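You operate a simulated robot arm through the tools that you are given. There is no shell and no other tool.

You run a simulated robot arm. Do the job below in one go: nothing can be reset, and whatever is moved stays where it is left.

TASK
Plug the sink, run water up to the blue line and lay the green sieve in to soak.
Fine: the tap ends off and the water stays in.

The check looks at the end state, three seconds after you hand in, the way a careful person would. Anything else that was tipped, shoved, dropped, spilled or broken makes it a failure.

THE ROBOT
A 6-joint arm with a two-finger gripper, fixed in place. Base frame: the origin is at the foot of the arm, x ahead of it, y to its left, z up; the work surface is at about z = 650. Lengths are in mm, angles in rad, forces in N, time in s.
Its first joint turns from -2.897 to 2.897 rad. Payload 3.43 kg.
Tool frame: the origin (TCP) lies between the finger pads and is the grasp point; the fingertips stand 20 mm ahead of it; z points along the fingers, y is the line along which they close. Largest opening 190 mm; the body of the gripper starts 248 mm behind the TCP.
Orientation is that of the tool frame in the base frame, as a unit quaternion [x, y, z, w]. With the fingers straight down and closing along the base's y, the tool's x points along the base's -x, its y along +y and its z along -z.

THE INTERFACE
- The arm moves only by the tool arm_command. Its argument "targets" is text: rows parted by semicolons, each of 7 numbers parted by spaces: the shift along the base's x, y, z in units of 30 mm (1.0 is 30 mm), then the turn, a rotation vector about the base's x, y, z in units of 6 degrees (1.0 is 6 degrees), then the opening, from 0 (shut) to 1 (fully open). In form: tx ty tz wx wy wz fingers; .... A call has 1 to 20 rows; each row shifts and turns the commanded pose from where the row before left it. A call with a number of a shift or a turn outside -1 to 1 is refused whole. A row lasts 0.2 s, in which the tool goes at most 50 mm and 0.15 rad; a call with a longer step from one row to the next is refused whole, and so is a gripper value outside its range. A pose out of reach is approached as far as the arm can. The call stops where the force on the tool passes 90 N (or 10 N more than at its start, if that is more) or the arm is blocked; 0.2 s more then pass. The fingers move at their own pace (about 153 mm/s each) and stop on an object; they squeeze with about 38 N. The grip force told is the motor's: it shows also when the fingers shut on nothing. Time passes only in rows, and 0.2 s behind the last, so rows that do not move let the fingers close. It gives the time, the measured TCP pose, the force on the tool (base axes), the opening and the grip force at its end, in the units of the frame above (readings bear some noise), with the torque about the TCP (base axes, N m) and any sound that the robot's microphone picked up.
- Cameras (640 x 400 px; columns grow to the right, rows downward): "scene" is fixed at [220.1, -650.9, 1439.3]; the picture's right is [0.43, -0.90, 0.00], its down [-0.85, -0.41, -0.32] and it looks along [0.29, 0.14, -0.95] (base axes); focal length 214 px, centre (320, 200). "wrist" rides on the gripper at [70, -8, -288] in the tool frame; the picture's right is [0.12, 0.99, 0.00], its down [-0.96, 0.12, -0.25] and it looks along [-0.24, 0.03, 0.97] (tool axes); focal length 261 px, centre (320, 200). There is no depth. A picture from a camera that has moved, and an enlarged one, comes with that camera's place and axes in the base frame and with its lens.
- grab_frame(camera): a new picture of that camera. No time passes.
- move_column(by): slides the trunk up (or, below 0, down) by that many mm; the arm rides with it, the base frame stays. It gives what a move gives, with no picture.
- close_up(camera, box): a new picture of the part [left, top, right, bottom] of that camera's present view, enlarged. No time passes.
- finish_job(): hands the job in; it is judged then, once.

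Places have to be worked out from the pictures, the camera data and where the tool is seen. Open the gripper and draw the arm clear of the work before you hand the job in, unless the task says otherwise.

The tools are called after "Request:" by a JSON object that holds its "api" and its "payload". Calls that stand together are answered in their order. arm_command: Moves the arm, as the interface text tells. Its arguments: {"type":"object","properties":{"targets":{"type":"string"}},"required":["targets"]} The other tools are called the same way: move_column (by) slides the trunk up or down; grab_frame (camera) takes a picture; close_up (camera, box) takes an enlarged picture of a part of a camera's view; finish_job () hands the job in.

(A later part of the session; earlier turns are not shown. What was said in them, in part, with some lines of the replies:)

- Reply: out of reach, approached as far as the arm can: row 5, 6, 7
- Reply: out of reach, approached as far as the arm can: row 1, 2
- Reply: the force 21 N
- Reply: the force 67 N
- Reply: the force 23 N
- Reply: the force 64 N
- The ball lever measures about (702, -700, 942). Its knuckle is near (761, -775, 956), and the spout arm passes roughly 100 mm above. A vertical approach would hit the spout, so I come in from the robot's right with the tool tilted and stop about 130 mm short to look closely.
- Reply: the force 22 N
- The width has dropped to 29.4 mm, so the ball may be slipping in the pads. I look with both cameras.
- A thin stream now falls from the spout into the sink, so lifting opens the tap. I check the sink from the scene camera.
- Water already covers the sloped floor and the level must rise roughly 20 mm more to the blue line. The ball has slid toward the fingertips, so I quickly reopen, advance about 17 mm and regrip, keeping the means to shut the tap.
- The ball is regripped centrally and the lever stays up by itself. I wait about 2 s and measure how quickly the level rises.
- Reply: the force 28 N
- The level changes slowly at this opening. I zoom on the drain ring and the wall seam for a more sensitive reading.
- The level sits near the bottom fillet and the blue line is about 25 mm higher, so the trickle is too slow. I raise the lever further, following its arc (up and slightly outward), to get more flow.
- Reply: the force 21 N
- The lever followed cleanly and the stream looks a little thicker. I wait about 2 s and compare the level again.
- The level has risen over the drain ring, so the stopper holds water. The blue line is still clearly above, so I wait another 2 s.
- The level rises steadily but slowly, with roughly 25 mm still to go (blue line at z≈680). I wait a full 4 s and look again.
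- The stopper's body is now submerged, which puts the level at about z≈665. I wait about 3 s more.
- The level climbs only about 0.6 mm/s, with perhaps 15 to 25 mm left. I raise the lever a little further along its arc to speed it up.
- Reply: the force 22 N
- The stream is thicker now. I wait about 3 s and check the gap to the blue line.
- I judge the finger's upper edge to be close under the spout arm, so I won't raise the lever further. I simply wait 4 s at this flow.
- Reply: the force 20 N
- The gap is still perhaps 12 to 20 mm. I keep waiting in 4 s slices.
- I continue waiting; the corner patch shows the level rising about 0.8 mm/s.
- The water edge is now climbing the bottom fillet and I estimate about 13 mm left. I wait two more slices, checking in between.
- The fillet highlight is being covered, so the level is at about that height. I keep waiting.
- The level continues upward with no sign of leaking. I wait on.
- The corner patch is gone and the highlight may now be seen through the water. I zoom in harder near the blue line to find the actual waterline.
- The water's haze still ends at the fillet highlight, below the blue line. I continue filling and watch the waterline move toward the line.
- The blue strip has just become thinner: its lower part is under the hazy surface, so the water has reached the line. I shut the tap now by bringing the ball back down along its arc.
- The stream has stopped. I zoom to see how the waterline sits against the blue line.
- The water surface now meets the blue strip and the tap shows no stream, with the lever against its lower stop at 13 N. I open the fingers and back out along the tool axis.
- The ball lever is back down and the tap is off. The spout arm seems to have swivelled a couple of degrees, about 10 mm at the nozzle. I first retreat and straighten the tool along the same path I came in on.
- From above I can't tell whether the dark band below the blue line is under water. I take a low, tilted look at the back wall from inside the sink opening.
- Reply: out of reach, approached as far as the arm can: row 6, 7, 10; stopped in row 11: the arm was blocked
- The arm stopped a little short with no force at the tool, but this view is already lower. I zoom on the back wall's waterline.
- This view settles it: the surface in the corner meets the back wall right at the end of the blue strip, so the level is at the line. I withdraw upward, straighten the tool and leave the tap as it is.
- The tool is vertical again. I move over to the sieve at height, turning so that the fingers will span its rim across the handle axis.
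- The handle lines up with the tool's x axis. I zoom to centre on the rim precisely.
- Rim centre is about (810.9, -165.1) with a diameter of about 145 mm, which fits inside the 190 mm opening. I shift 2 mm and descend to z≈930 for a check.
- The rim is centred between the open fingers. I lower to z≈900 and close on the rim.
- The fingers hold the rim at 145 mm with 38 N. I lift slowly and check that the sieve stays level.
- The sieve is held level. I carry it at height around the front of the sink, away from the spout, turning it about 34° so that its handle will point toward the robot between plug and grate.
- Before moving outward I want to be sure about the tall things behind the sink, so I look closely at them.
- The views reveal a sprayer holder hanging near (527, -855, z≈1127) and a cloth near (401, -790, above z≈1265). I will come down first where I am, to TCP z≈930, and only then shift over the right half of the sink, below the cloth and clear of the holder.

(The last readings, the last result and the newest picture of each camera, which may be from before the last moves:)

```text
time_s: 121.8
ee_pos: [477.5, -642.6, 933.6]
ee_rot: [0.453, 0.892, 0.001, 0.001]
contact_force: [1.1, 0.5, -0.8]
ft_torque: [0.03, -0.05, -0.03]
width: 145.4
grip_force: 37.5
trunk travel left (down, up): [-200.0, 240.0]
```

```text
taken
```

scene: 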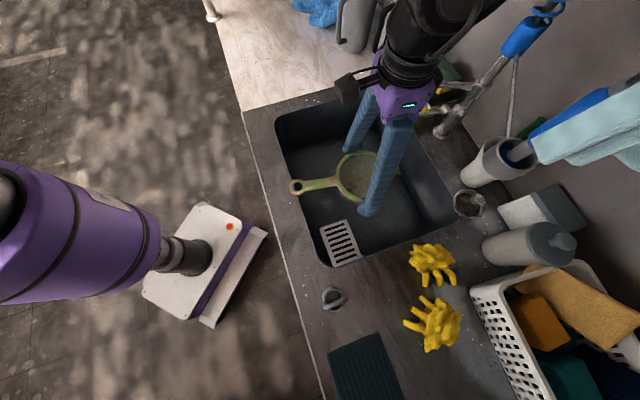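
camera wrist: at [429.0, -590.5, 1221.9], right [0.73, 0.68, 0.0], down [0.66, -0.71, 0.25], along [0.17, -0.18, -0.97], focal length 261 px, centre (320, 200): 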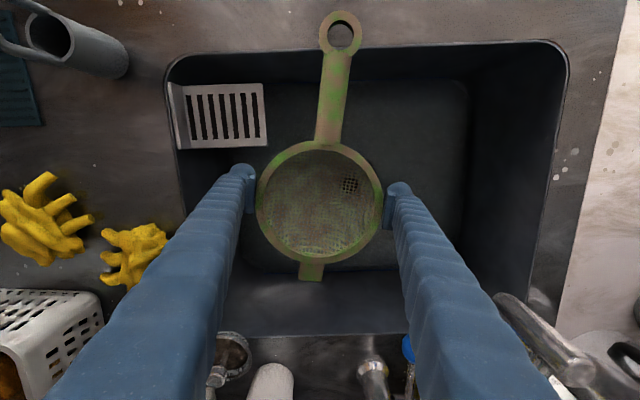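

There's good clearance here. I shift toward the right-rear part of the sink at this height and turn 8° more.

Request:
{"api": "arm_command", "payload": {"targets": "0.05 -0.94 0 0 0 -0.44 0.5;0.05 -0.94 0 0 0 -0.44 0.5;0.05 -0.94 0 0 0 -0.44 0.5;0 0 0 0 0 0 0.5"}}

Request:
{"api": "grab_frame", "payload": {"camera": "wrist"}}

Request:
{"api": "grab_frame", "payload": {"camera": "scene"}}

```text
time_s: 122.8
ee_pos: [485.7, -726.9, 934.6]
ee_rot: [0.514, 0.858, 0.0, 0.0]
contact_force: [-0.4, -0.4, -0.3]
ft_torque: [0.04, -0.01, -0.02]
width: 145.4
grip_force: 38.1
trunk travel left (down, up): [-200.0, 240.0]
```

```text
taken
camera wrist: at [443.1, -668.6, 1222.7], right [0.82, 0.57, 0.0], down [0.56, -0.79, 0.25], along [0.14, -0.2, -0.97], focal length 261 px, centre (320, 200)
```

wrist: 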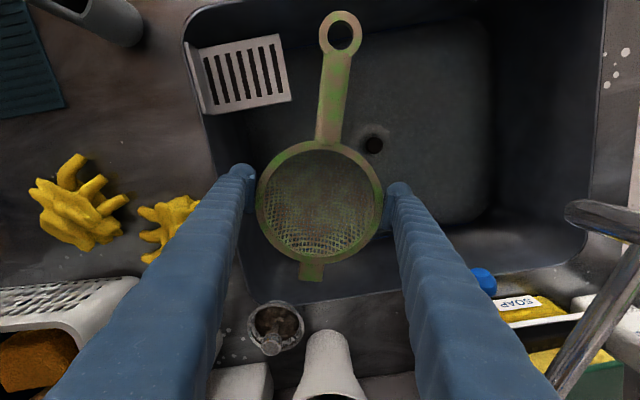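

```text
taken
```

scene: 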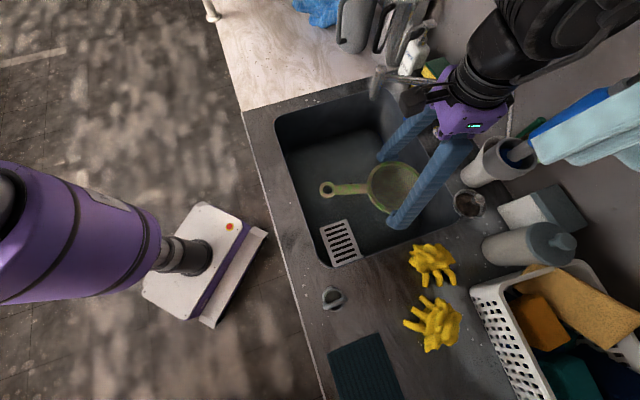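

Projected down, the bowl will land clear of the stopper, the grate, the walls and the holder. I lower it to about 30 mm above the sink floor.

Request:
{"api": "arm_command", "payload": {"targets": "0 0 -1 0 0 0 0.5;0 0 -1 0 0 0 0.5;0 0 -1 0 0 0 0.5;0 0 -1 0 0 0 0.5;0 0 0 0 0 0 0.5"}}

Request:
{"api": "grab_frame", "payload": {"camera": "wrist"}}

Request:
{"api": "grab_frame", "payload": {"camera": "scene"}}

```text
time_s: 124.0
ee_pos: [484.2, -724.3, 811.2]
ee_rot: [0.512, 0.859, 0.001, 0.0]
contact_force: [-0.3, 0.8, -1.1]
ft_torque: [0.04, -0.01, -0.01]
width: 145.1
grip_force: 38.2
trunk travel left (down, up): [-200.0, 240.0]
```

```text
taken
camera wrist: at [441.8, -666.9, 1099.6], right [0.82, 0.57, 0.0], down [0.56, -0.79, 0.25], along [0.14, -0.2, -0.97], focal length 261 px, centre (320, 200)
```

wrist: 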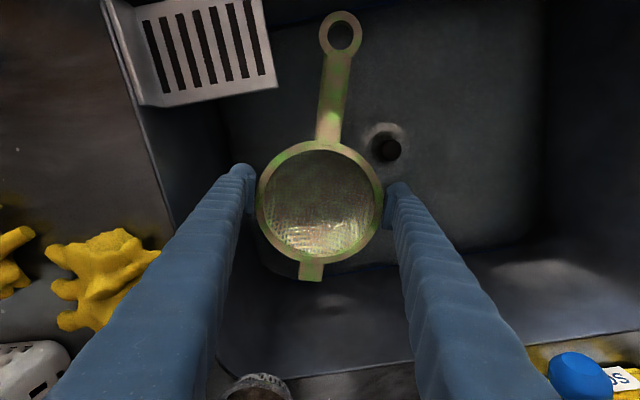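

```text
taken
```

scene: 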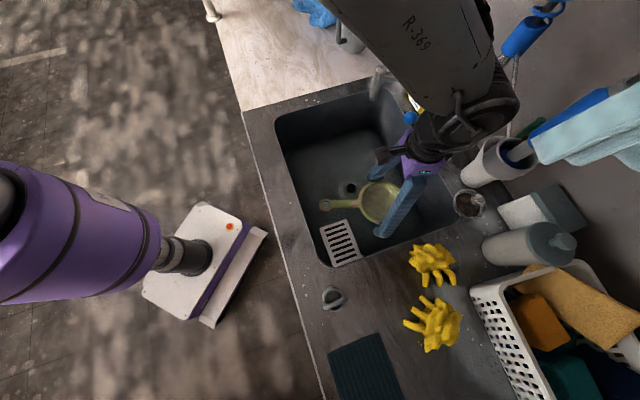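

The wrist housing is getting near the sprayer holder in this view. I zoom in to judge the clearance before going lower.

Request:
{"api": "close_up", "payload": {"camera": "scene", "box": [360, 50, 600, 230]}}

Request:
{"api": "close_up", "payload": {"camera": "wrist", "box": [200, 250, 440, 400]}}

```text
2.22 times, centred on (480, 140) of scene
camera zoom: at [220.1, -650.9, 1439.3], right [0.43, -0.9, 0.0], down [-0.85, -0.41, -0.32], along [0.29, 0.14, -0.95], focal length 477 px, centre (-36, 333)
```

zoom: 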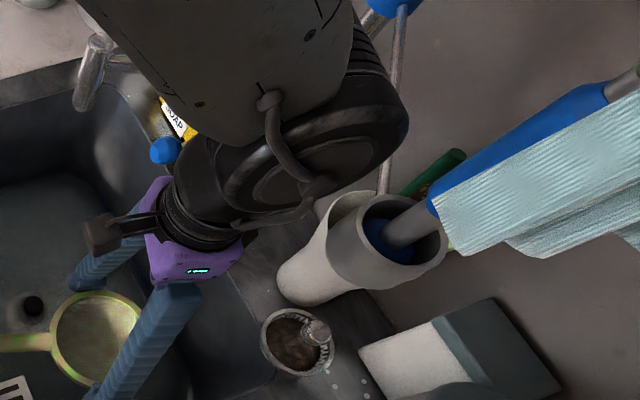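

```text
2.67 times, centred on (320, 325) of wrist
camera zoom: at [441.8, -666.9, 1099.6], right [0.82, 0.57, 0.0], down [0.56, -0.79, 0.25], along [0.14, -0.2, -0.97], focal length 695 px, centre (320, -133)
```

zoom: 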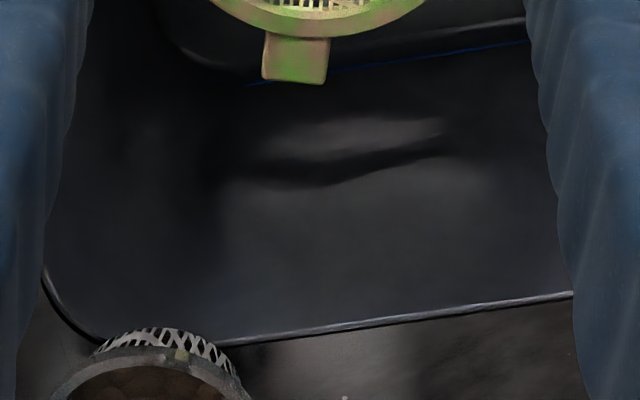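

The housing seems to keep roughly 30 mm from the holder. I nudge the sieve 8 mm toward the robot, turn it slightly and descend in smaller stages while watching.

Request:
{"api": "arm_command", "payload": {"targets": "-0.2 0.19 -0.4 0 0 -0.5 0.5;0 0 -0.8 0 0 -0.5 0.5;0 0 0 0 0 0 0.5"}}

Request:
{"api": "grab_frame", "payload": {"camera": "wrist"}}

Request:
{"api": "close_up", "payload": {"camera": "scene", "box": [360, 50, 600, 230]}}

```text
time_s: 124.8
ee_pos: [477.3, -719.9, 777.5]
ee_rot: [0.558, 0.83, 0.001, 0.001]
contact_force: [0.0, -0.3, -1.1]
ft_torque: [0.03, -0.01, -0.02]
width: 145.3
grip_force: 38.1
trunk travel left (down, up): [-200.0, 240.0]
```

```text
taken
camera wrist: at [441.8, -657.4, 1064.4], right [0.87, 0.49, 0.0], down [0.47, -0.85, 0.25], along [0.12, -0.22, -0.97], focal length 261 px, centre (320, 200)
```

wrist: 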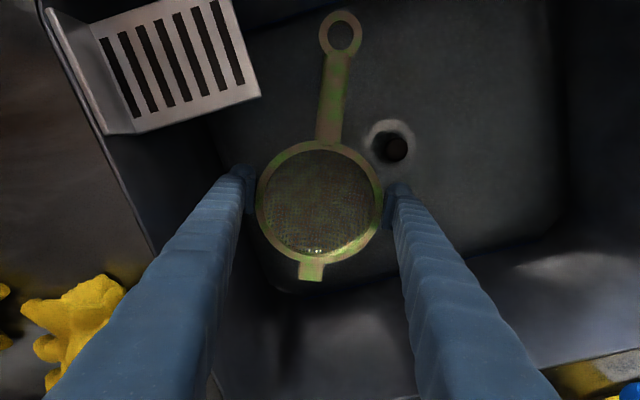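

```text
2.22 times, centred on (480, 140) of scene
camera zoom: at [220.1, -650.9, 1439.3], right [0.43, -0.9, 0.0], down [-0.85, -0.41, -0.32], along [0.29, 0.14, -0.95], focal length 477 px, centre (-36, 333)
```

zoom: 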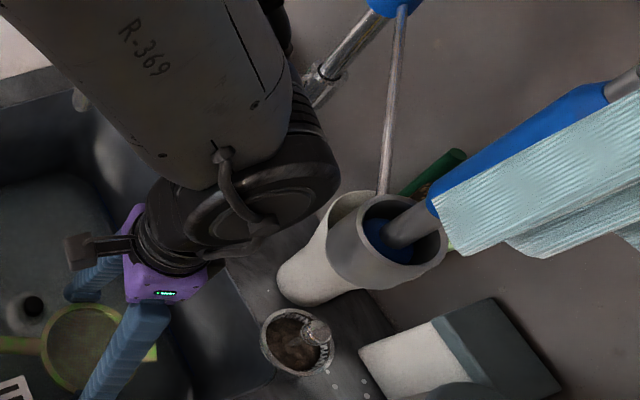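

The housing moves away from the holder in the view as it goes down. I continue to TCP z≈715.

Request:
{"api": "arm_command", "payload": {"targets": "0 0 -0.7 0 0 0 0.5;0 0 -0.7 0 0 0 0.5;0 0 -0.6 0 0 0 0.5;0 0 0 0 0 0 0.5"}}

Request:
{"api": "grab_frame", "payload": {"camera": "wrist"}}

Request:
{"api": "grab_frame", "payload": {"camera": "scene"}}

```text
time_s: 125.8
ee_pos: [477.2, -720.9, 717.6]
ee_rot: [0.556, 0.831, 0.001, 0.001]
contact_force: [0.7, -0.3, -0.9]
ft_torque: [0.0, -0.02, 0.0]
width: 144.9
grip_force: 37.7
trunk travel left (down, up): [-200.0, 240.0]
```

```text
taken
camera wrist: at [441.8, -657.8, 1004.2], right [0.87, 0.49, 0.0], down [0.47, -0.85, 0.25], along [0.12, -0.22, -0.97], focal length 261 px, centre (320, 200)
```

wrist: 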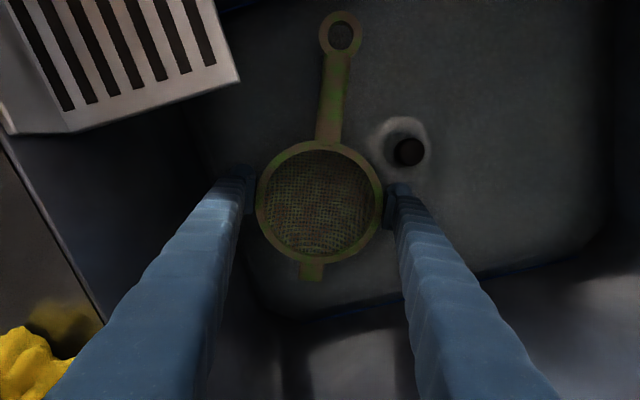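

```text
taken
```

scene: 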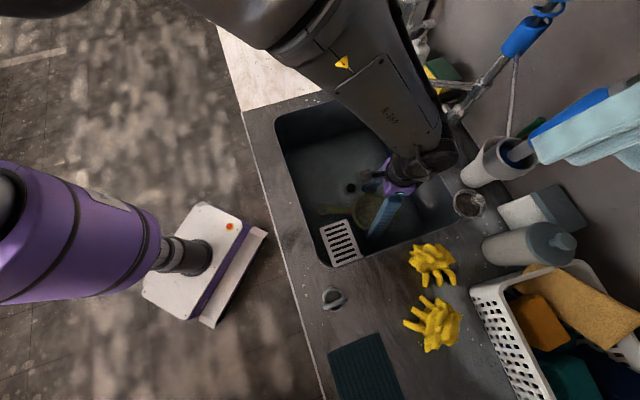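

All clear so far. I lower in small steps until the bowl touches the sink floor.

Request:
{"api": "arm_command", "payload": {"targets": "0 0 -0.25 0 0 0 0.5;0 0 -0.2 0 0 0 0.5;0 0 0 0 0 0 0.5"}}

```text
time_s: 126.6
ee_pos: [479.2, -719.3, 703.5]
ee_rot: [0.557, 0.831, 0.0, 0.001]
contact_force: [-0.1, 0.2, -0.6]
ft_torque: [-0.03, -0.01, -0.01]
width: 145.2
grip_force: 37.8
trunk travel left (down, up): [-200.0, 240.0]
```

Request:
{"api": "arm_command", "payload": {"targets": "0 0 -0.15 0 0 0 0.5;0 0 -0.15 0 0 0 0.5;0 0 0 0 0 0 0.5"}}

Request:
{"api": "grab_frame", "payload": {"camera": "wrist"}}

```text
time_s: 127.4
ee_pos: [477.9, -720.5, 693.4]
ee_rot: [0.557, 0.831, 0.001, 0.0]
contact_force: [-0.3, 0.6, -1.4]
ft_torque: [-0.01, -0.02, 0.0]
width: 145.0
grip_force: 37.6
trunk travel left (down, up): [-200.0, 240.0]
```

```text
taken
camera wrist: at [442.3, -657.8, 981.3], right [0.87, 0.49, 0.0], down [0.47, -0.85, 0.25], along [0.12, -0.22, -0.97], focal length 261 px, centre (320, 200)
```

wrist: 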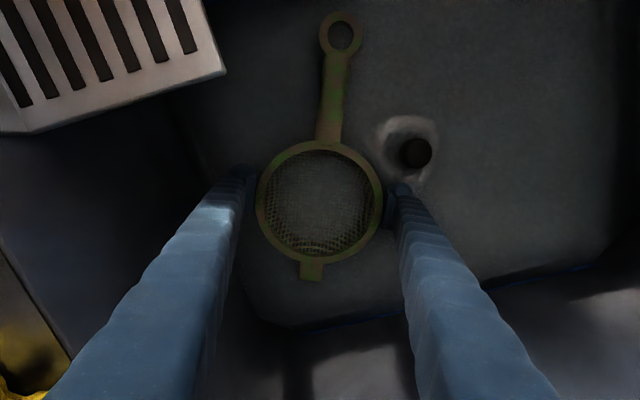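

The bowl has entered the water but isn't touching the floor yet. I continue with 3 mm steps.

Request:
{"api": "arm_command", "payload": {"targets": "0 0 -0.12 0 0 0 0.5;0 0 -0.1 0 0 0 0.5;0 0 0 0 0 0 0.5"}}

```text
time_s: 128.2
ee_pos: [478.1, -720.1, 687.4]
ee_rot: [0.557, 0.831, 0.001, 0.0]
contact_force: [-0.3, 0.3, -1.1]
ft_torque: [-0.03, 0.03, 0.02]
width: 145.0
grip_force: 37.7
trunk travel left (down, up): [-200.0, 240.0]
```

Request:
{"api": "arm_command", "payload": {"targets": "0 0 -0.1 0 0 0 0.5;0 0 0 0 0 0 0.5"}}

```text
time_s: 128.8
ee_pos: [476.6, -720.4, 683.6]
ee_rot: [0.557, 0.831, 0.0, 0.001]
contact_force: [-0.6, -1.0, -0.6]
ft_torque: [-0.06, -0.01, 0.01]
width: 145.1
grip_force: 38.0
trunk travel left (down, up): [-200.0, 240.0]
```

Still free at TCP z=683.6 with the tips near z≈664. I take one more small step and read the force.

Request:
{"api": "arm_command", "payload": {"targets": "0 0 -0.1 0 0 0 0.5;0 0 0 0 0 0 0.5"}}

Request:
{"api": "grab_frame", "payload": {"camera": "wrist"}}

Request:
{"api": "close_up", "payload": {"camera": "wrist", "box": [230, 120, 440, 300]}}

```text
time_s: 129.4
ee_pos: [477.7, -719.3, 683.6]
ee_rot: [0.557, 0.83, 0.0, 0.001]
contact_force: [-2.3, 4.2, 18.7]
ft_torque: [0.63, -0.51, 0.21]
width: 144.9
grip_force: 38.4
trunk travel left (down, up): [-200.0, 240.0]
```

```text
taken
camera wrist: at [440.8, -657.1, 970.9], right [0.87, 0.49, 0.0], down [0.47, -0.85, 0.25], along [0.12, -0.22, -0.97], focal length 261 px, centre (320, 200)
```

wrist: 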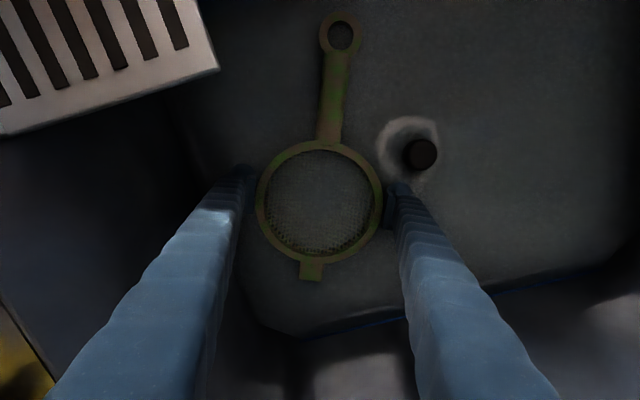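

```text
2.22 times, centred on (335, 210) of wrist
camera zoom: at [440.8, -657.1, 970.9], right [0.87, 0.49, 0.0], down [0.47, -0.85, 0.25], along [0.12, -0.22, -0.97], focal length 579 px, centre (287, 178)
```

zoom: 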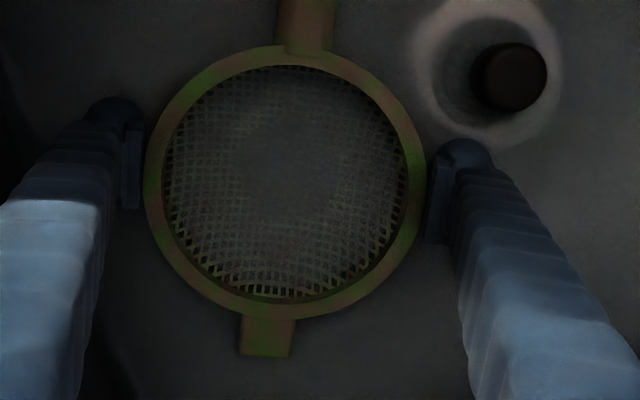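

The bowl is now on the floor (19 N), with its rim about at water level and clear of the stopper. I ease the load by 2 mm and open the fingers just enough to free the rim.

Request:
{"api": "arm_command", "payload": {"targets": "0 0 0.06 0 0 0 0.5;0 0 0 0 0 0 0.8;0 0 0 0 0 0 0.86;0 0 0 0 0 0 0.9;0 0 0 0 0 0 0.9"}}

Request:
{"api": "close_up", "payload": {"camera": "wrist", "box": [210, 0, 450, 300]}}

```text
time_s: 130.6
ee_pos: [476.9, -719.9, 683.4]
ee_rot: [0.556, 0.831, 0.001, 0.0]
contact_force: [-0.1, -0.6, -0.6]
ft_torque: [-0.01, -0.01, -0.01]
width: 171.3
grip_force: 0.1
trunk travel left (down, up): [-200.0, 240.0]
```

```text
1.33 times, centred on (330, 150) of wrist
camera zoom: at [441.5, -657.6, 970.5], right [0.87, 0.49, 0.0], down [0.47, -0.85, 0.25], along [0.12, -0.22, -0.97], focal length 348 px, centre (307, 267)
```

zoom: 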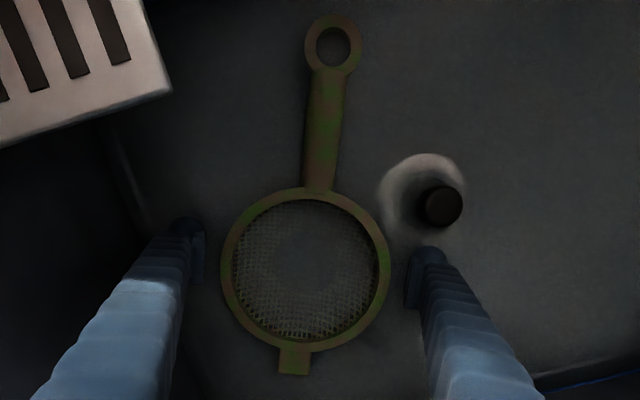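

The sieve lies flat in the water and is fully released. I rise straight up, then retrace the way in before going higher.

Request:
{"api": "arm_command", "payload": {"targets": "0 0 0.3 0 0 0 0.9;0 0 0.6 0 0 0 0.9;0 0 1 0 0 0 0.9;0 0 1 0 0 0 0.9;0 0 1 0 0 0 0.9;0 0 1 0 0 0 0.9;0 0 1 0 0 0 0.9;0 0 1 0 0 0 0.7;0 0 1 0 0 0 0.5;0 0.9 0 0 0 0.7 0.4;0.05 0.9 0 0 0 0.8 0.4;0.05 0.85 0 0 0 0.8 0.4;0 0 0 0 0 0 0.4"}}

Request:
{"api": "grab_frame", "payload": {"camera": "wrist"}}

Request:
{"api": "grab_frame", "payload": {"camera": "scene"}}

```text
time_s: 133.4
ee_pos: [479.0, -638.8, 920.0]
ee_rot: [0.453, 0.891, 0.001, 0.0]
contact_force: [0.2, 0.1, -0.2]
ft_torque: [-0.07, 0.01, -0.02]
width: 76.2
grip_force: 0.2
trunk travel left (down, up): [-200.0, 240.0]
```

```text
taken
camera wrist: at [429.6, -587.6, 1208.6], right [0.73, 0.68, 0.0], down [0.66, -0.71, 0.25], along [0.17, -0.18, -0.97], focal length 261 px, centre (320, 200)
```

wrist: 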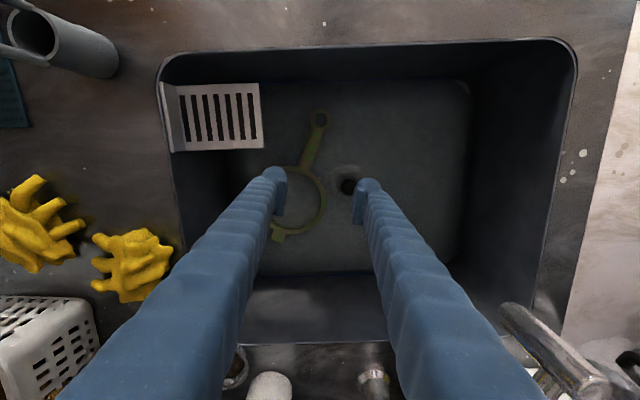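

```text
taken
```

scene: 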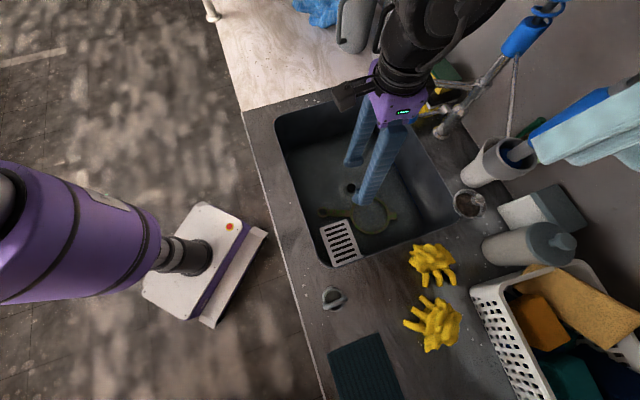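

The sieve lies in the sink. I go up to full height for a complete check.

Request:
{"api": "arm_command", "payload": {"targets": "0 0 1 0 0 0 0.4;0 0 1 0 0 0 0.4;0 0 1 0 0 0 0.4;0 0 1 0 0 0 0.4;0 0 1 0 0 0 0.4;0 0 1 0 0 0 0.4;0 0 1 0 0 0 0.4;0 0 0 0 0 0 1;0 0 0 0 0 0 1;0 0 0 0 0 0 1"}}

Request:
{"api": "grab_frame", "payload": {"camera": "wrist"}}

Request:
{"api": "close_up", "payload": {"camera": "scene", "box": [260, 70, 480, 270]}}

Request:
{"api": "close_up", "payload": {"camera": "wrist", "box": [210, 60, 490, 280]}}

```text
time_s: 135.6
ee_pos: [480.9, -640.2, 1131.1]
ee_rot: [0.453, 0.892, 0.001, 0.0]
contact_force: [0.0, 0.9, -0.3]
ft_torque: [-0.05, 0.01, -0.01]
width: 189.9
grip_force: 0.0
trunk travel left (down, up): [-200.0, 240.0]
```

```text
taken
camera wrist: at [431.3, -588.0, 1419.1], right [0.73, 0.68, 0.0], down [0.66, -0.71, 0.25], along [0.17, -0.18, -0.97], focal length 261 px, centre (320, 200)
```

wrist: 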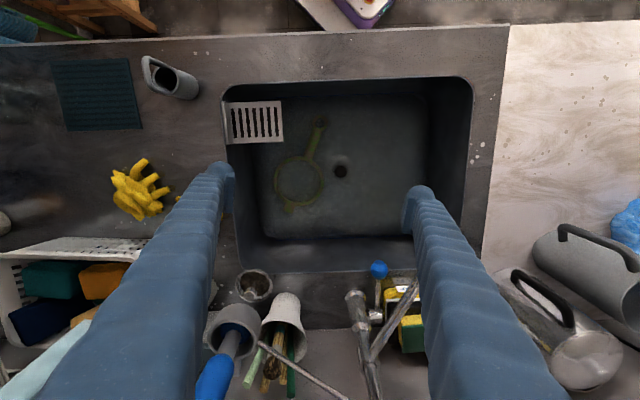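

```text
2.00 times, centred on (370, 170) of scene
camera zoom: at [220.1, -650.9, 1439.3], right [0.43, -0.9, 0.0], down [-0.85, -0.41, -0.32], along [0.29, 0.14, -0.95], focal length 429 px, centre (220, 260)
```

zoom: 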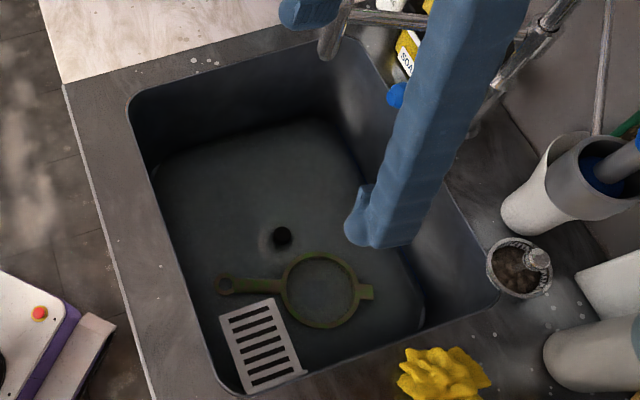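

```text
1.82 times, centred on (350, 170) of wrist
camera zoom: at [431.3, -588.0, 1419.1], right [0.73, 0.68, 0.0], down [0.66, -0.71, 0.25], along [0.17, -0.18, -0.97], focal length 474 px, centre (266, 254)
```

zoom: 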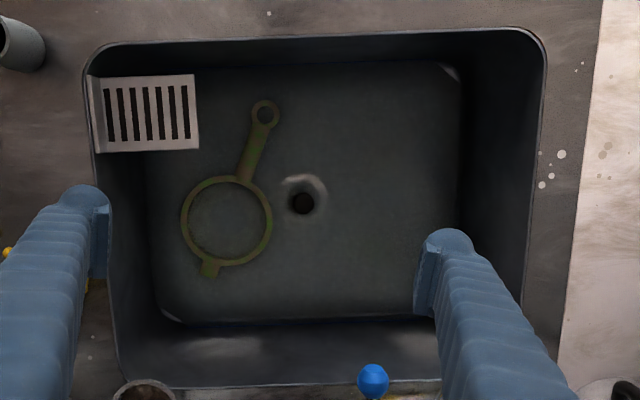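

The sieve rests submerged on the floor, away from the stopper. To verify the level holds, I go back to the pose of my earlier overhead check and compare the same crops.

Request:
{"api": "arm_command", "payload": {"targets": "0.78 0.13 -0.03 0 0 0.44 1;0.78 0.13 -0.03 0 0 0.44 1;0.77 0.14 -0.03 0 0 0.43 1;0 0 0 0 0 0 1"}}

Request:
{"api": "close_up", "payload": {"camera": "wrist", "box": [230, 180, 310, 240]}}

Request:
{"api": "close_up", "payload": {"camera": "wrist", "box": [190, 40, 470, 240]}}

Request:
{"api": "grab_frame", "payload": {"camera": "wrist"}}

```text
time_s: 136.6
ee_pos: [550.3, -628.2, 1128.5]
ee_rot: [0.392, 0.92, 0.001, 0.0]
contact_force: [0.6, -0.7, 0.1]
ft_torque: [-0.01, 0.03, 0.01]
width: 189.8
grip_force: 0.0
trunk travel left (down, up): [-200.0, 240.0]
```

```text
6.67 times, centred on (270, 210) of wrist
camera zoom: at [494.3, -583.3, 1416.2], right [0.63, 0.77, 0.0], down [0.75, -0.61, 0.25], along [0.19, -0.16, -0.97], focal length 1738 px, centre (653, 133)
```

zoom: 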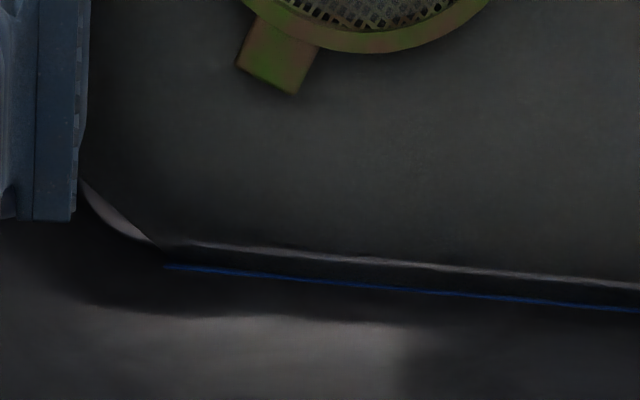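

```text
2.00 times, centred on (330, 140) of wrist
camera zoom: at [494.3, -583.3, 1416.2], right [0.63, 0.77, 0.0], down [0.75, -0.61, 0.25], along [0.19, -0.16, -0.97], focal length 521 px, centre (300, 320)
```

zoom: 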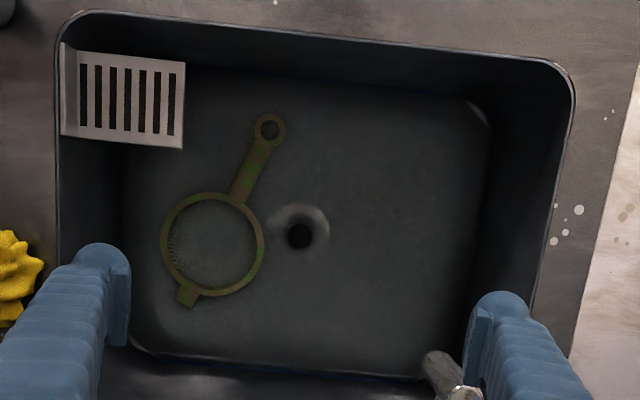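

```text
taken
camera wrist: at [494.3, -583.3, 1416.2], right [0.63, 0.77, 0.0], down [0.75, -0.61, 0.25], along [0.19, -0.16, -0.97], focal length 261 px, centre (320, 200)
```

wrist: 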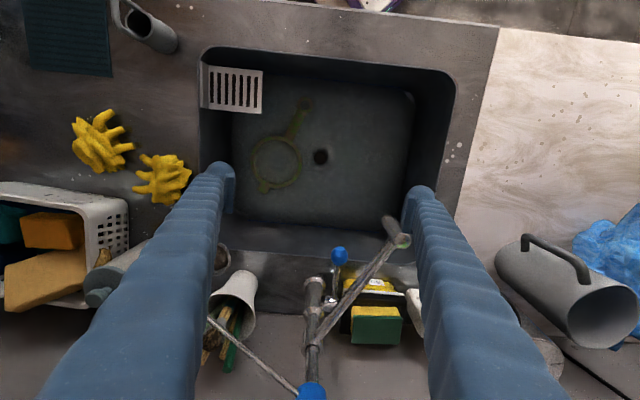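

The level is unchanged after half a minute, so the stopper holds. The spout nozzle stands about 12 mm further left than at the start, where my finger had brushed its arm. I'll gently push it back, so I move to its left side with the fingers shut, keeping high and going around the front.

Request:
{"api": "arm_command", "payload": {"targets": "0.5 0.82 0.1 0 0 0 0.5;0.5 0.82 0.1 0 0 0 0;0.5 0.82 0 0 0 0 0;0.5 0.82 0 0 0 0 0;0.5 0.82 0 0 0 0 0;0.5 0.83 0 0 0 0 0;0.78 -0.45 0 0 0 0 0;0.78 -0.45 0 0 0 0 0;0.78 -0.45 0 0 0 0 0;0.77 -0.45 0 0 0 0 0;0 0 0 0 0 0 0"}}

Request:
{"api": "grab_frame", "payload": {"camera": "wrist"}}

Request:
{"api": "close_up", "payload": {"camera": "scene", "box": [360, 60, 480, 140]}}

Request:
{"api": "grab_frame", "payload": {"camera": "scene"}}

```text
time_s: 139.0
ee_pos: [735.3, -535.8, 1134.2]
ee_rot: [0.392, 0.92, 0.001, 0.001]
contact_force: [0.7, 0.1, -1.0]
ft_torque: [0.11, -0.06, 0.0]
width: 0.1
grip_force: 34.5
trunk travel left (down, up): [-200.0, 240.0]
```

```text
taken
camera wrist: at [677.7, -490.1, 1421.5], right [0.63, 0.77, 0.0], down [0.75, -0.61, 0.25], along [0.19, -0.16, -0.97], focal length 261 px, centre (320, 200)
```

wrist: 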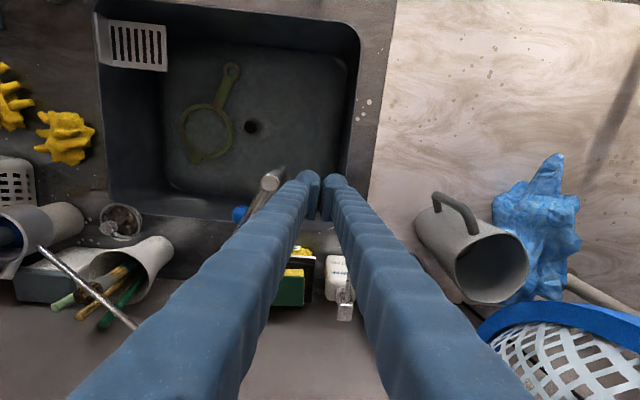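

```text
5.00 times, centred on (420, 100) of scene
camera zoom: at [220.1, -650.9, 1439.3], right [0.43, -0.9, 0.0], down [-0.85, -0.41, -0.32], along [0.29, 0.14, -0.95], focal length 1072 px, centre (-180, 700)
```

zoom: 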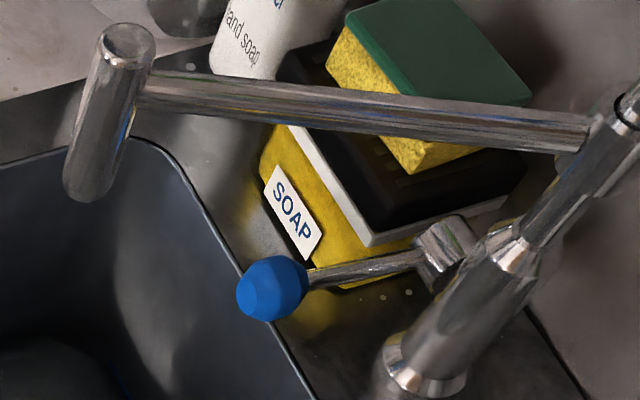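

```text
taken
```

scene: 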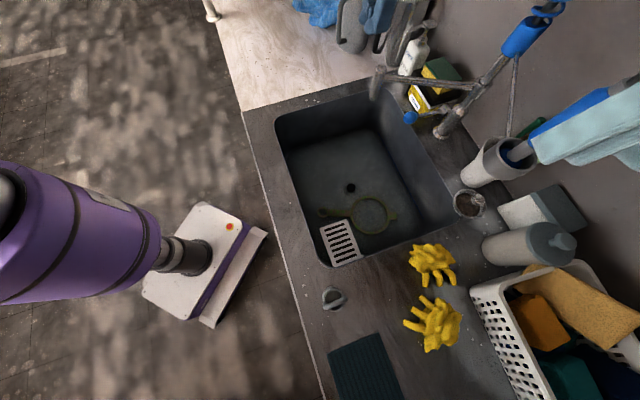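

The whole scene looks as at the start apart from the spout's swivel of about 3°. I descend beside the nozzle, on its left, to push it back.

Request:
{"api": "arm_command", "payload": {"targets": "0 0 -0.9 0 0 0 0;0 0 -0.9 0 0 0 0;0 0 -0.9 0 0 0 0;0 0 -0.9 0 0 0 0;0 0 0 0 0 0 0"}}

Request:
{"api": "grab_frame", "payload": {"camera": "wrist"}}

Request:
{"api": "close_up", "payload": {"camera": "scene", "box": [340, 30, 460, 110]}}

```text
time_s: 140.2
ee_pos: [735.5, -535.2, 1024.4]
ee_rot: [0.391, 0.921, 0.001, 0.001]
contact_force: [-0.7, -0.2, -1.0]
ft_torque: [0.05, 0.01, 0.0]
width: 0.0
grip_force: 34.3
trunk travel left (down, up): [-200.0, 240.0]
```

```text
taken
camera wrist: at [679.4, -490.8, 1312.9], right [0.63, 0.77, 0.0], down [0.75, -0.61, 0.25], along [0.19, -0.16, -0.97], focal length 261 px, centre (320, 200)
```

wrist: 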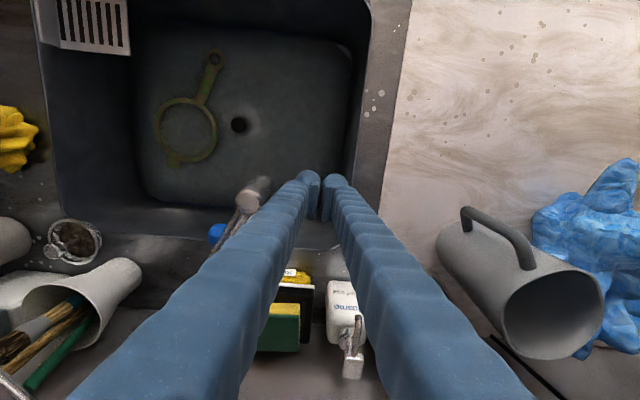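

```text
5.00 times, centred on (400, 70) of scene
camera zoom: at [220.1, -650.9, 1439.3], right [0.43, -0.9, 0.0], down [-0.85, -0.41, -0.32], along [0.29, 0.14, -0.95], focal length 1072 px, centre (-80, 850)
```

zoom: 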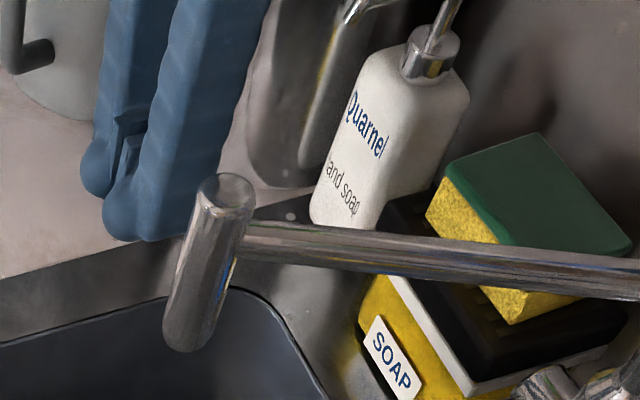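

The nozzle is at (682.7, -584.1), about 43 mm from the finger's side. I close most of that gap and then push in 3 mm steps.

Request:
{"api": "arm_command", "payload": {"targets": "-0.45 -0.47 0 0 0 0 0;-0.45 -0.47 0 0 0 0 0;0 0 0 0 0 0 0"}}

Request:
{"api": "close_up", "payload": {"camera": "scene", "box": [360, 60, 480, 140]}}

```text
time_s: 141.0
ee_pos: [708.1, -564.0, 1024.8]
ee_rot: [0.392, 0.92, 0.0, 0.001]
contact_force: [0.2, -1.1, -0.6]
ft_torque: [0.03, 0.03, -0.01]
width: 0.2
grip_force: 34.1
trunk travel left (down, up): [-200.0, 240.0]
```

```text
5.00 times, centred on (420, 100) of scene
camera zoom: at [220.1, -650.9, 1439.3], right [0.43, -0.9, 0.0], down [-0.85, -0.41, -0.32], along [0.29, 0.14, -0.95], focal length 1072 px, centre (-180, 700)
```

zoom: 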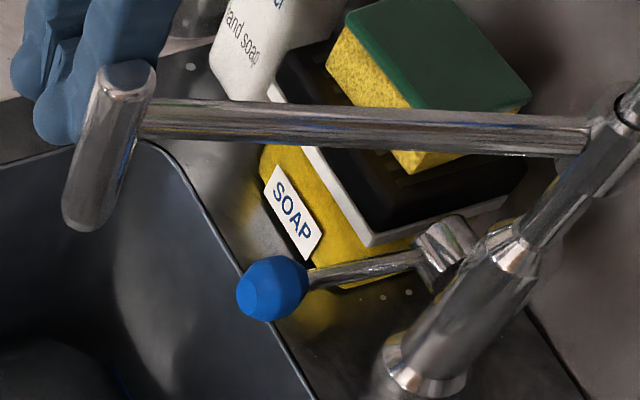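

The push took hold earlier than I reckoned and the spout moved easily: it is now about 7 mm to the right of where it began. I back off, rise and go around the front to its other side, to correct this with very small steps.

Request:
{"api": "arm_command", "payload": {"targets": "0.35 0.36 0 0 0 0 0;0.35 0.36 0 0 0 0 0;0 0 0.9 0 0 0 0;0 0 0.9 0 0 0 0;0 0 0.9 0 0 0 0;0 0 0.9 0 0 0 0;-0.8 0.77 0 0 0 0 0;-0.8 0.77 0 0 0 0 0;-0.8 0.76 0 0 0 0 0;-0.84 -0.87 0 0 0 0 0;-0.84 -0.87 0 0 0 0 0;-0.84 -0.87 0 0 0 0 0;-0.84 -0.87 0 0 0 0 0;0 0 0 0 0 0 0"}}

Request:
{"api": "close_up", "payload": {"camera": "scene", "box": [360, 60, 480, 140]}}

Request:
{"api": "grab_frame", "payload": {"camera": "wrist"}}

```text
time_s: 144.0
ee_pos: [554.8, -577.6, 1133.5]
ee_rot: [0.391, 0.92, 0.001, 0.0]
contact_force: [0.1, 0.2, 0.8]
ft_torque: [0.11, -0.05, -0.05]
width: 0.0
grip_force: 34.6
trunk travel left (down, up): [-200.0, 240.0]
```

```text
5.00 times, centred on (420, 100) of scene
camera zoom: at [220.1, -650.9, 1439.3], right [0.43, -0.9, 0.0], down [-0.85, -0.41, -0.32], along [0.29, 0.14, -0.95], focal length 1072 px, centre (-180, 700)
```

zoom: 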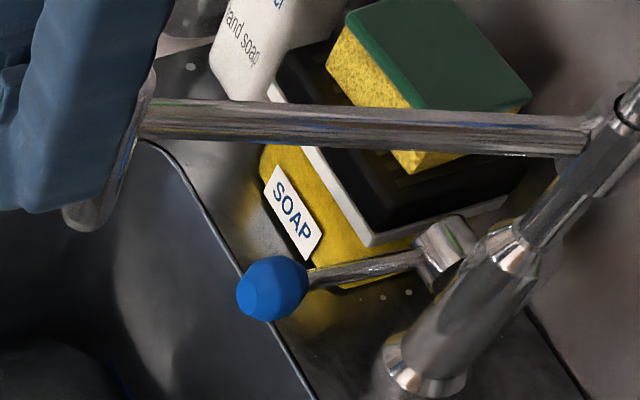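

```text
taken
camera wrist: at [498.5, -532.4, 1422.2], right [0.63, 0.77, 0.0], down [0.75, -0.61, 0.25], along [0.19, -0.16, -0.97], focal length 261 px, centre (320, 200)
```

wrist: 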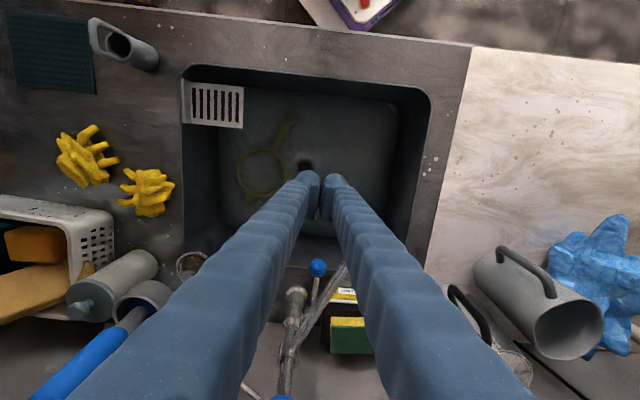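

The spout is now about 5 mm past its original place. I position the closed fingers on its right side and nudge it back in tiny steps.

Request:
{"api": "arm_command", "payload": {"targets": "0.92 -0.85 0 0 0 0 0;0.91 -0.84 0 0 0 0 0;0 0 -0.8 0 0 0 0;0 0 -0.8 0 0 0 0;0 0 -0.85 0 0 0 0;0 0 0 0 0 0 0"}}

Request:
{"api": "close_up", "payload": {"camera": "scene", "box": [340, 50, 460, 130]}}

Request:
{"api": "grab_frame", "payload": {"camera": "wrist"}}

```text
time_s: 145.4
ee_pos: [610.0, -627.5, 1058.9]
ee_rot: [0.391, 0.92, 0.001, 0.0]
contact_force: [0.2, 0.4, -0.2]
ft_torque: [0.01, 0.03, 0.01]
width: 0.3
grip_force: 34.6
trunk travel left (down, up): [-200.0, 240.0]
```

```text
5.00 times, centred on (400, 90) of scene
camera zoom: at [220.1, -650.9, 1439.3], right [0.43, -0.9, 0.0], down [-0.85, -0.41, -0.32], along [0.29, 0.14, -0.95], focal length 1072 px, centre (-80, 750)
```

zoom: 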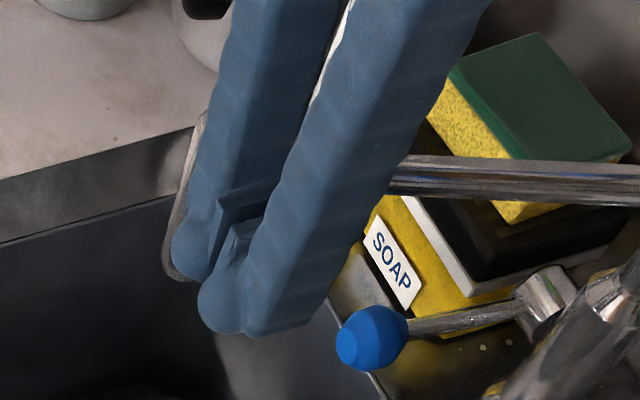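

```text
taken
camera wrist: at [554.4, -582.1, 1347.3], right [0.63, 0.77, 0.0], down [0.75, -0.61, 0.25], along [0.19, -0.16, -0.97], focal length 261 px, centre (320, 200)
```

wrist: 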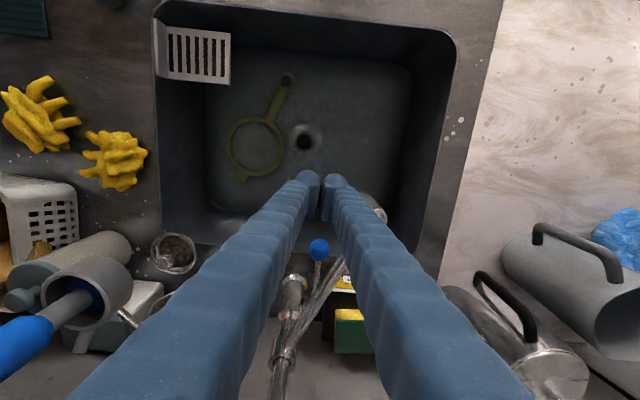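

The nozzle shows just beside the left finger, roughly 11 to 15 mm from it. I move left slowly, 2 mm per step, and check.

Request:
{"api": "arm_command", "payload": {"targets": "0.046 0.048 0 0 0 0 0;0.046 0.048 0 0 0 0 0;0.046 0.048 0 0 0 0 0;0.046 0.048 0 0 0 0 0;0.046 0.048 0 0 0 0 0;0 0 0 0 0 0 0"}}

Request:
{"api": "close_up", "payload": {"camera": "scene", "box": [400, 60, 480, 110]}}

Request:
{"api": "close_up", "payload": {"camera": "wrist", "box": [310, 165, 410, 235]}}

```text
time_s: 146.8
ee_pos: [616.5, -620.2, 1060.7]
ee_rot: [0.392, 0.92, 0.001, 0.001]
contact_force: [-0.7, -0.2, 0.2]
ft_torque: [0.01, -0.01, 0.03]
width: 0.0
grip_force: 34.3
trunk travel left (down, up): [-200.0, 240.0]
```

```text
8.00 times, centred on (440, 85) of scene
camera zoom: at [220.1, -650.9, 1439.3], right [0.43, -0.9, 0.0], down [-0.85, -0.41, -0.32], along [0.29, 0.14, -0.95], focal length 1716 px, centre (-640, 1120)
```

zoom: 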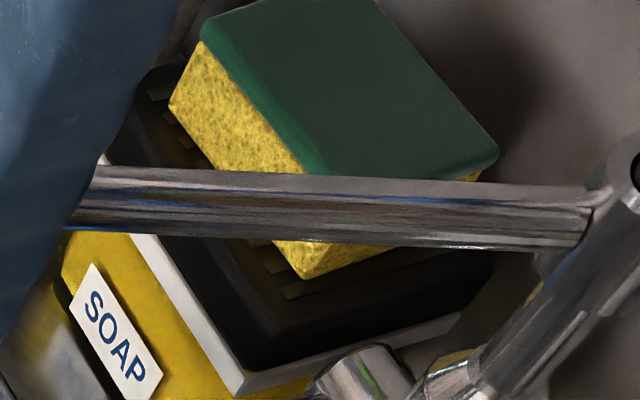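

```text
5.71 times, centred on (360, 200) of wrist
camera zoom: at [560.7, -574.8, 1347.7], right [0.63, 0.77, 0.0], down [0.75, -0.61, 0.25], along [0.19, -0.16, -0.97], focal length 1489 px, centre (91, 200)
```

zoom: 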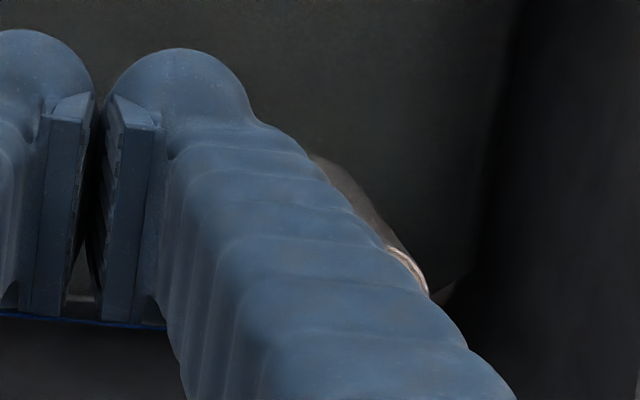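

By the original pictures the spout arm is now within about 5 mm (1°) of where it was, so I leave it there. I back away to the right, rise, and withdraw the arm toward the robot, clear of everything.

Request:
{"api": "arm_command", "payload": {"targets": "-0.3 -0.3 0 0 0 0 0;0 0 0.8 0 0 0 0;0 0 0.9 0 0 0 0;0 0 0.9 0 0 0 0;-0.7 0.65 0.2 0 0 0 0.3;-0.7 0.65 0 0 0 0 0.6;-0.7 0.65 0 0 0 0 1;-0.7 0.65 0 0 0 0 1;-0.7 0.65 0 0 0 0 1;0 0.7 0 0 0 0 1;0 0.7 0 0 0 0 1;0 0.7 0 0 0 0 1;0 0 0 0 0 0 1"}}

Request:
{"api": "grab_frame", "payload": {"camera": "scene"}}

Request:
{"api": "grab_frame", "payload": {"camera": "wrist"}}

Request:
{"api": "close_up", "payload": {"camera": "scene", "box": [360, 0, 580, 140]}}

```text
time_s: 149.6
ee_pos: [502.6, -467.9, 1142.9]
ee_rot: [0.391, 0.92, 0.002, 0.001]
contact_force: [-0.1, -0.2, -1.3]
ft_torque: [0.02, 0.02, 0.0]
width: 189.9
grip_force: 0.1
trunk travel left (down, up): [-200.0, 240.0]
```

```text
taken
```

scene: 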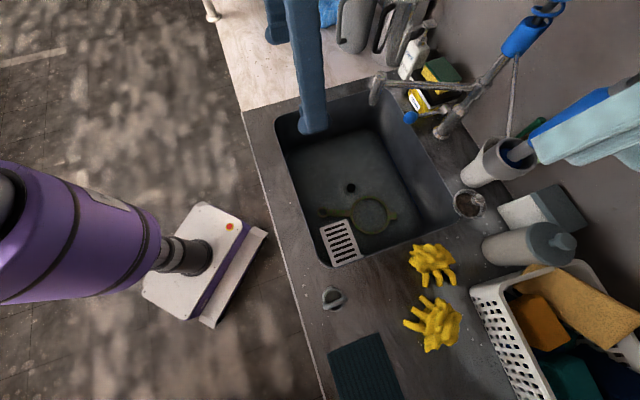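

```text
taken
camera wrist: at [446.5, -423.1, 1431.6], right [0.63, 0.77, 0.0], down [0.75, -0.61, 0.25], along [0.19, -0.16, -0.97], focal length 261 px, centre (320, 200)
```

wrist: 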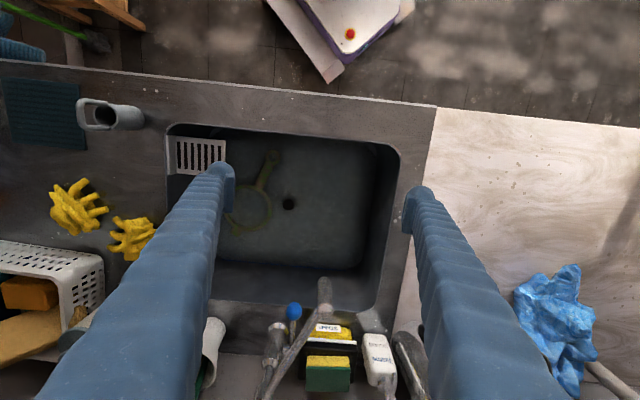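

```text
2.86 times, centred on (470, 70) of scene
camera zoom: at [220.1, -650.9, 1439.3], right [0.43, -0.9, 0.0], down [-0.85, -0.41, -0.32], along [0.29, 0.14, -0.95], focal length 613 px, centre (-109, 571)
```

zoom: 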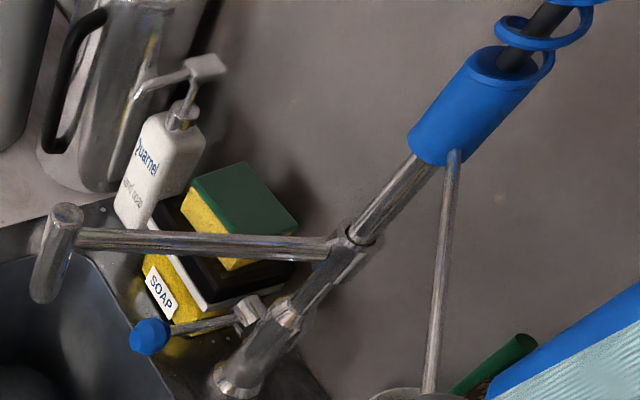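

All is in place: tap lever down with no stream, stopper seated, the level at the line, sieve soaking, and the other things undisturbed. I draw the arm well clear of the sink and take a last look.

Request:
{"api": "arm_command", "payload": {"targets": "0 1 0 0 0 0 1;0 1 0 0 0 0 1;0 1 0 0 0 0 1;0 1 0 0 0 0 1;0 1 0 0 0 0 1;0 1 0 0 0 0 1;0 1 0 0 0 0 1;0 1 0 0 0 0 1;0 0 0 0 0 0 1"}}

Request:
{"api": "grab_frame", "payload": {"camera": "scene"}}

Request:
{"api": "close_up", "payload": {"camera": "scene", "box": [260, 70, 480, 270]}}

```text
time_s: 151.6
ee_pos: [503.3, -226.0, 1144.4]
ee_rot: [0.392, 0.92, 0.0, 0.002]
contact_force: [-0.5, -0.7, 0.5]
ft_torque: [-0.09, 0.0, 0.0]
width: 190.0
grip_force: 0.0
trunk travel left (down, up): [-200.0, 240.0]
```

```text
taken
```

scene: 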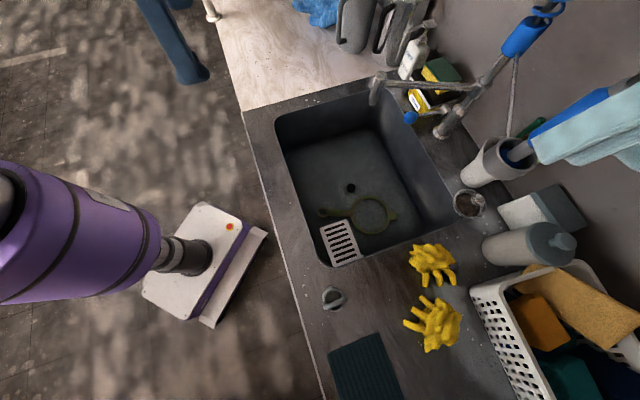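

```text
2.00 times, centred on (370, 170) of scene
camera zoom: at [220.1, -650.9, 1439.3], right [0.43, -0.9, 0.0], down [-0.85, -0.41, -0.32], along [0.29, 0.14, -0.95], focal length 429 px, centre (220, 260)
```

zoom: 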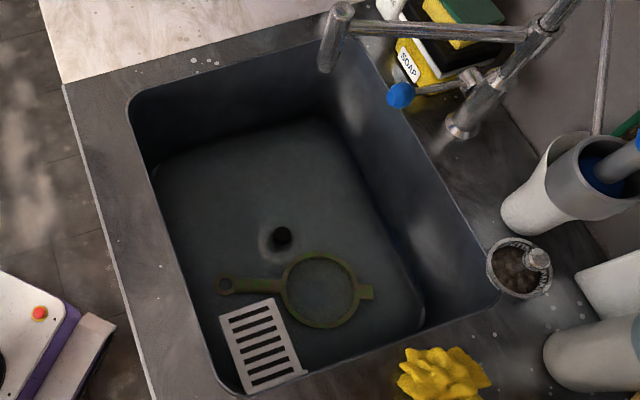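

One last check of the blue line with the arm out of the way.

Request:
{"api": "close_up", "payload": {"camera": "scene", "box": [380, 150, 460, 200]}}

Request:
{"api": "close_up", "payload": {"camera": "scene", "box": [400, 200, 450, 240]}}

Request:
{"api": "close_up", "payload": {"camera": "scene", "box": [340, 60, 480, 160]}}

```text
8.00 times, centred on (420, 175) of scene
camera zoom: at [220.1, -650.9, 1439.3], right [0.43, -0.9, 0.0], down [-0.85, -0.41, -0.32], along [0.29, 0.14, -0.95], focal length 1716 px, centre (-480, 400)
```

zoom: 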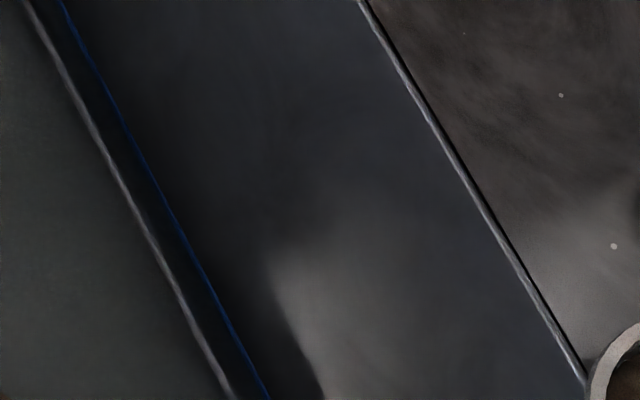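

```text
10.00 times, centred on (425, 220) of scene
camera zoom: at [220.1, -650.9, 1439.3], right [0.43, -0.9, 0.0], down [-0.85, -0.41, -0.32], along [0.29, 0.14, -0.95], focal length 2145 px, centre (-730, 0)
```

zoom: 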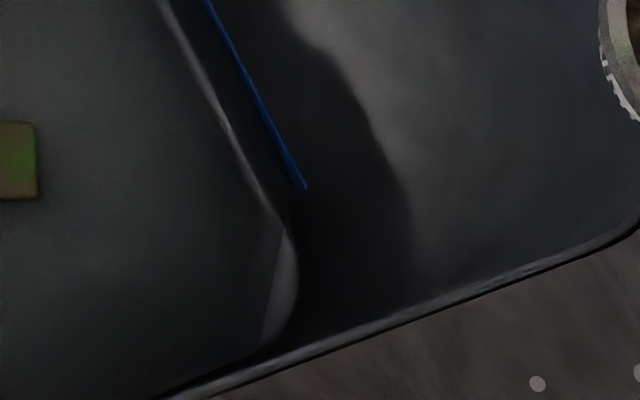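

```text
4.00 times, centred on (410, 110) of scene
camera zoom: at [220.1, -650.9, 1439.3], right [0.43, -0.9, 0.0], down [-0.85, -0.41, -0.32], along [0.29, 0.14, -0.95], focal length 858 px, centre (-40, 560)
```

zoom: 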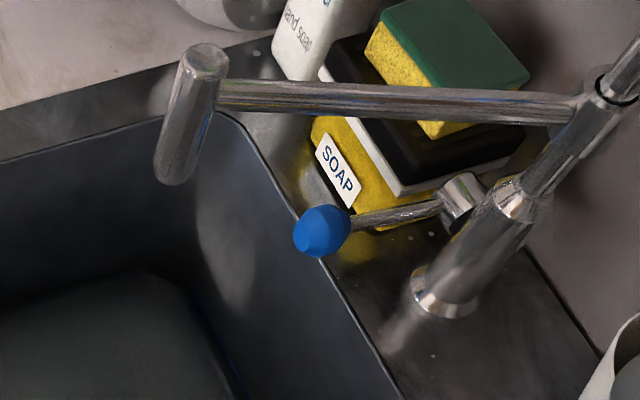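

The blue line is still visible right at the waterline, the lever is down and the spout isn't dripping. The sieve is soaking and the gripper is open and clear of the sink, so I hand the job in.

Request:
{"api": "finish_job", "payload": {}}

```text
The job is handed in.
```

The sink is plugged and filled to the blue line. The tap is off, and the green sieve is lying in the water. I've handed the job in.

- **Plug:** the black stopper from the mat is seated in the drain. The level looked the same about 30 seconds after I shut the tap.
- **Water:** the surface meets the blue strip, as near as I could tell in the dim sink. No water was coming from the spout at the end.
- **Sieve:** it rests on the sink floor to the robot's right of the stopper. The bowl is in the water, but by my estimate the rim sits about 15 mm above the surface.
- **Spout moved:** my gripper brushed the spout arm while lifting the tap lever and turned it about 3°. I pushed it back, and it now sits roughly 5 mm from where it started.

I saw nothing else moved, spilled or tipped in the last pictures. The gripper is open and the arm is clear of the sink.
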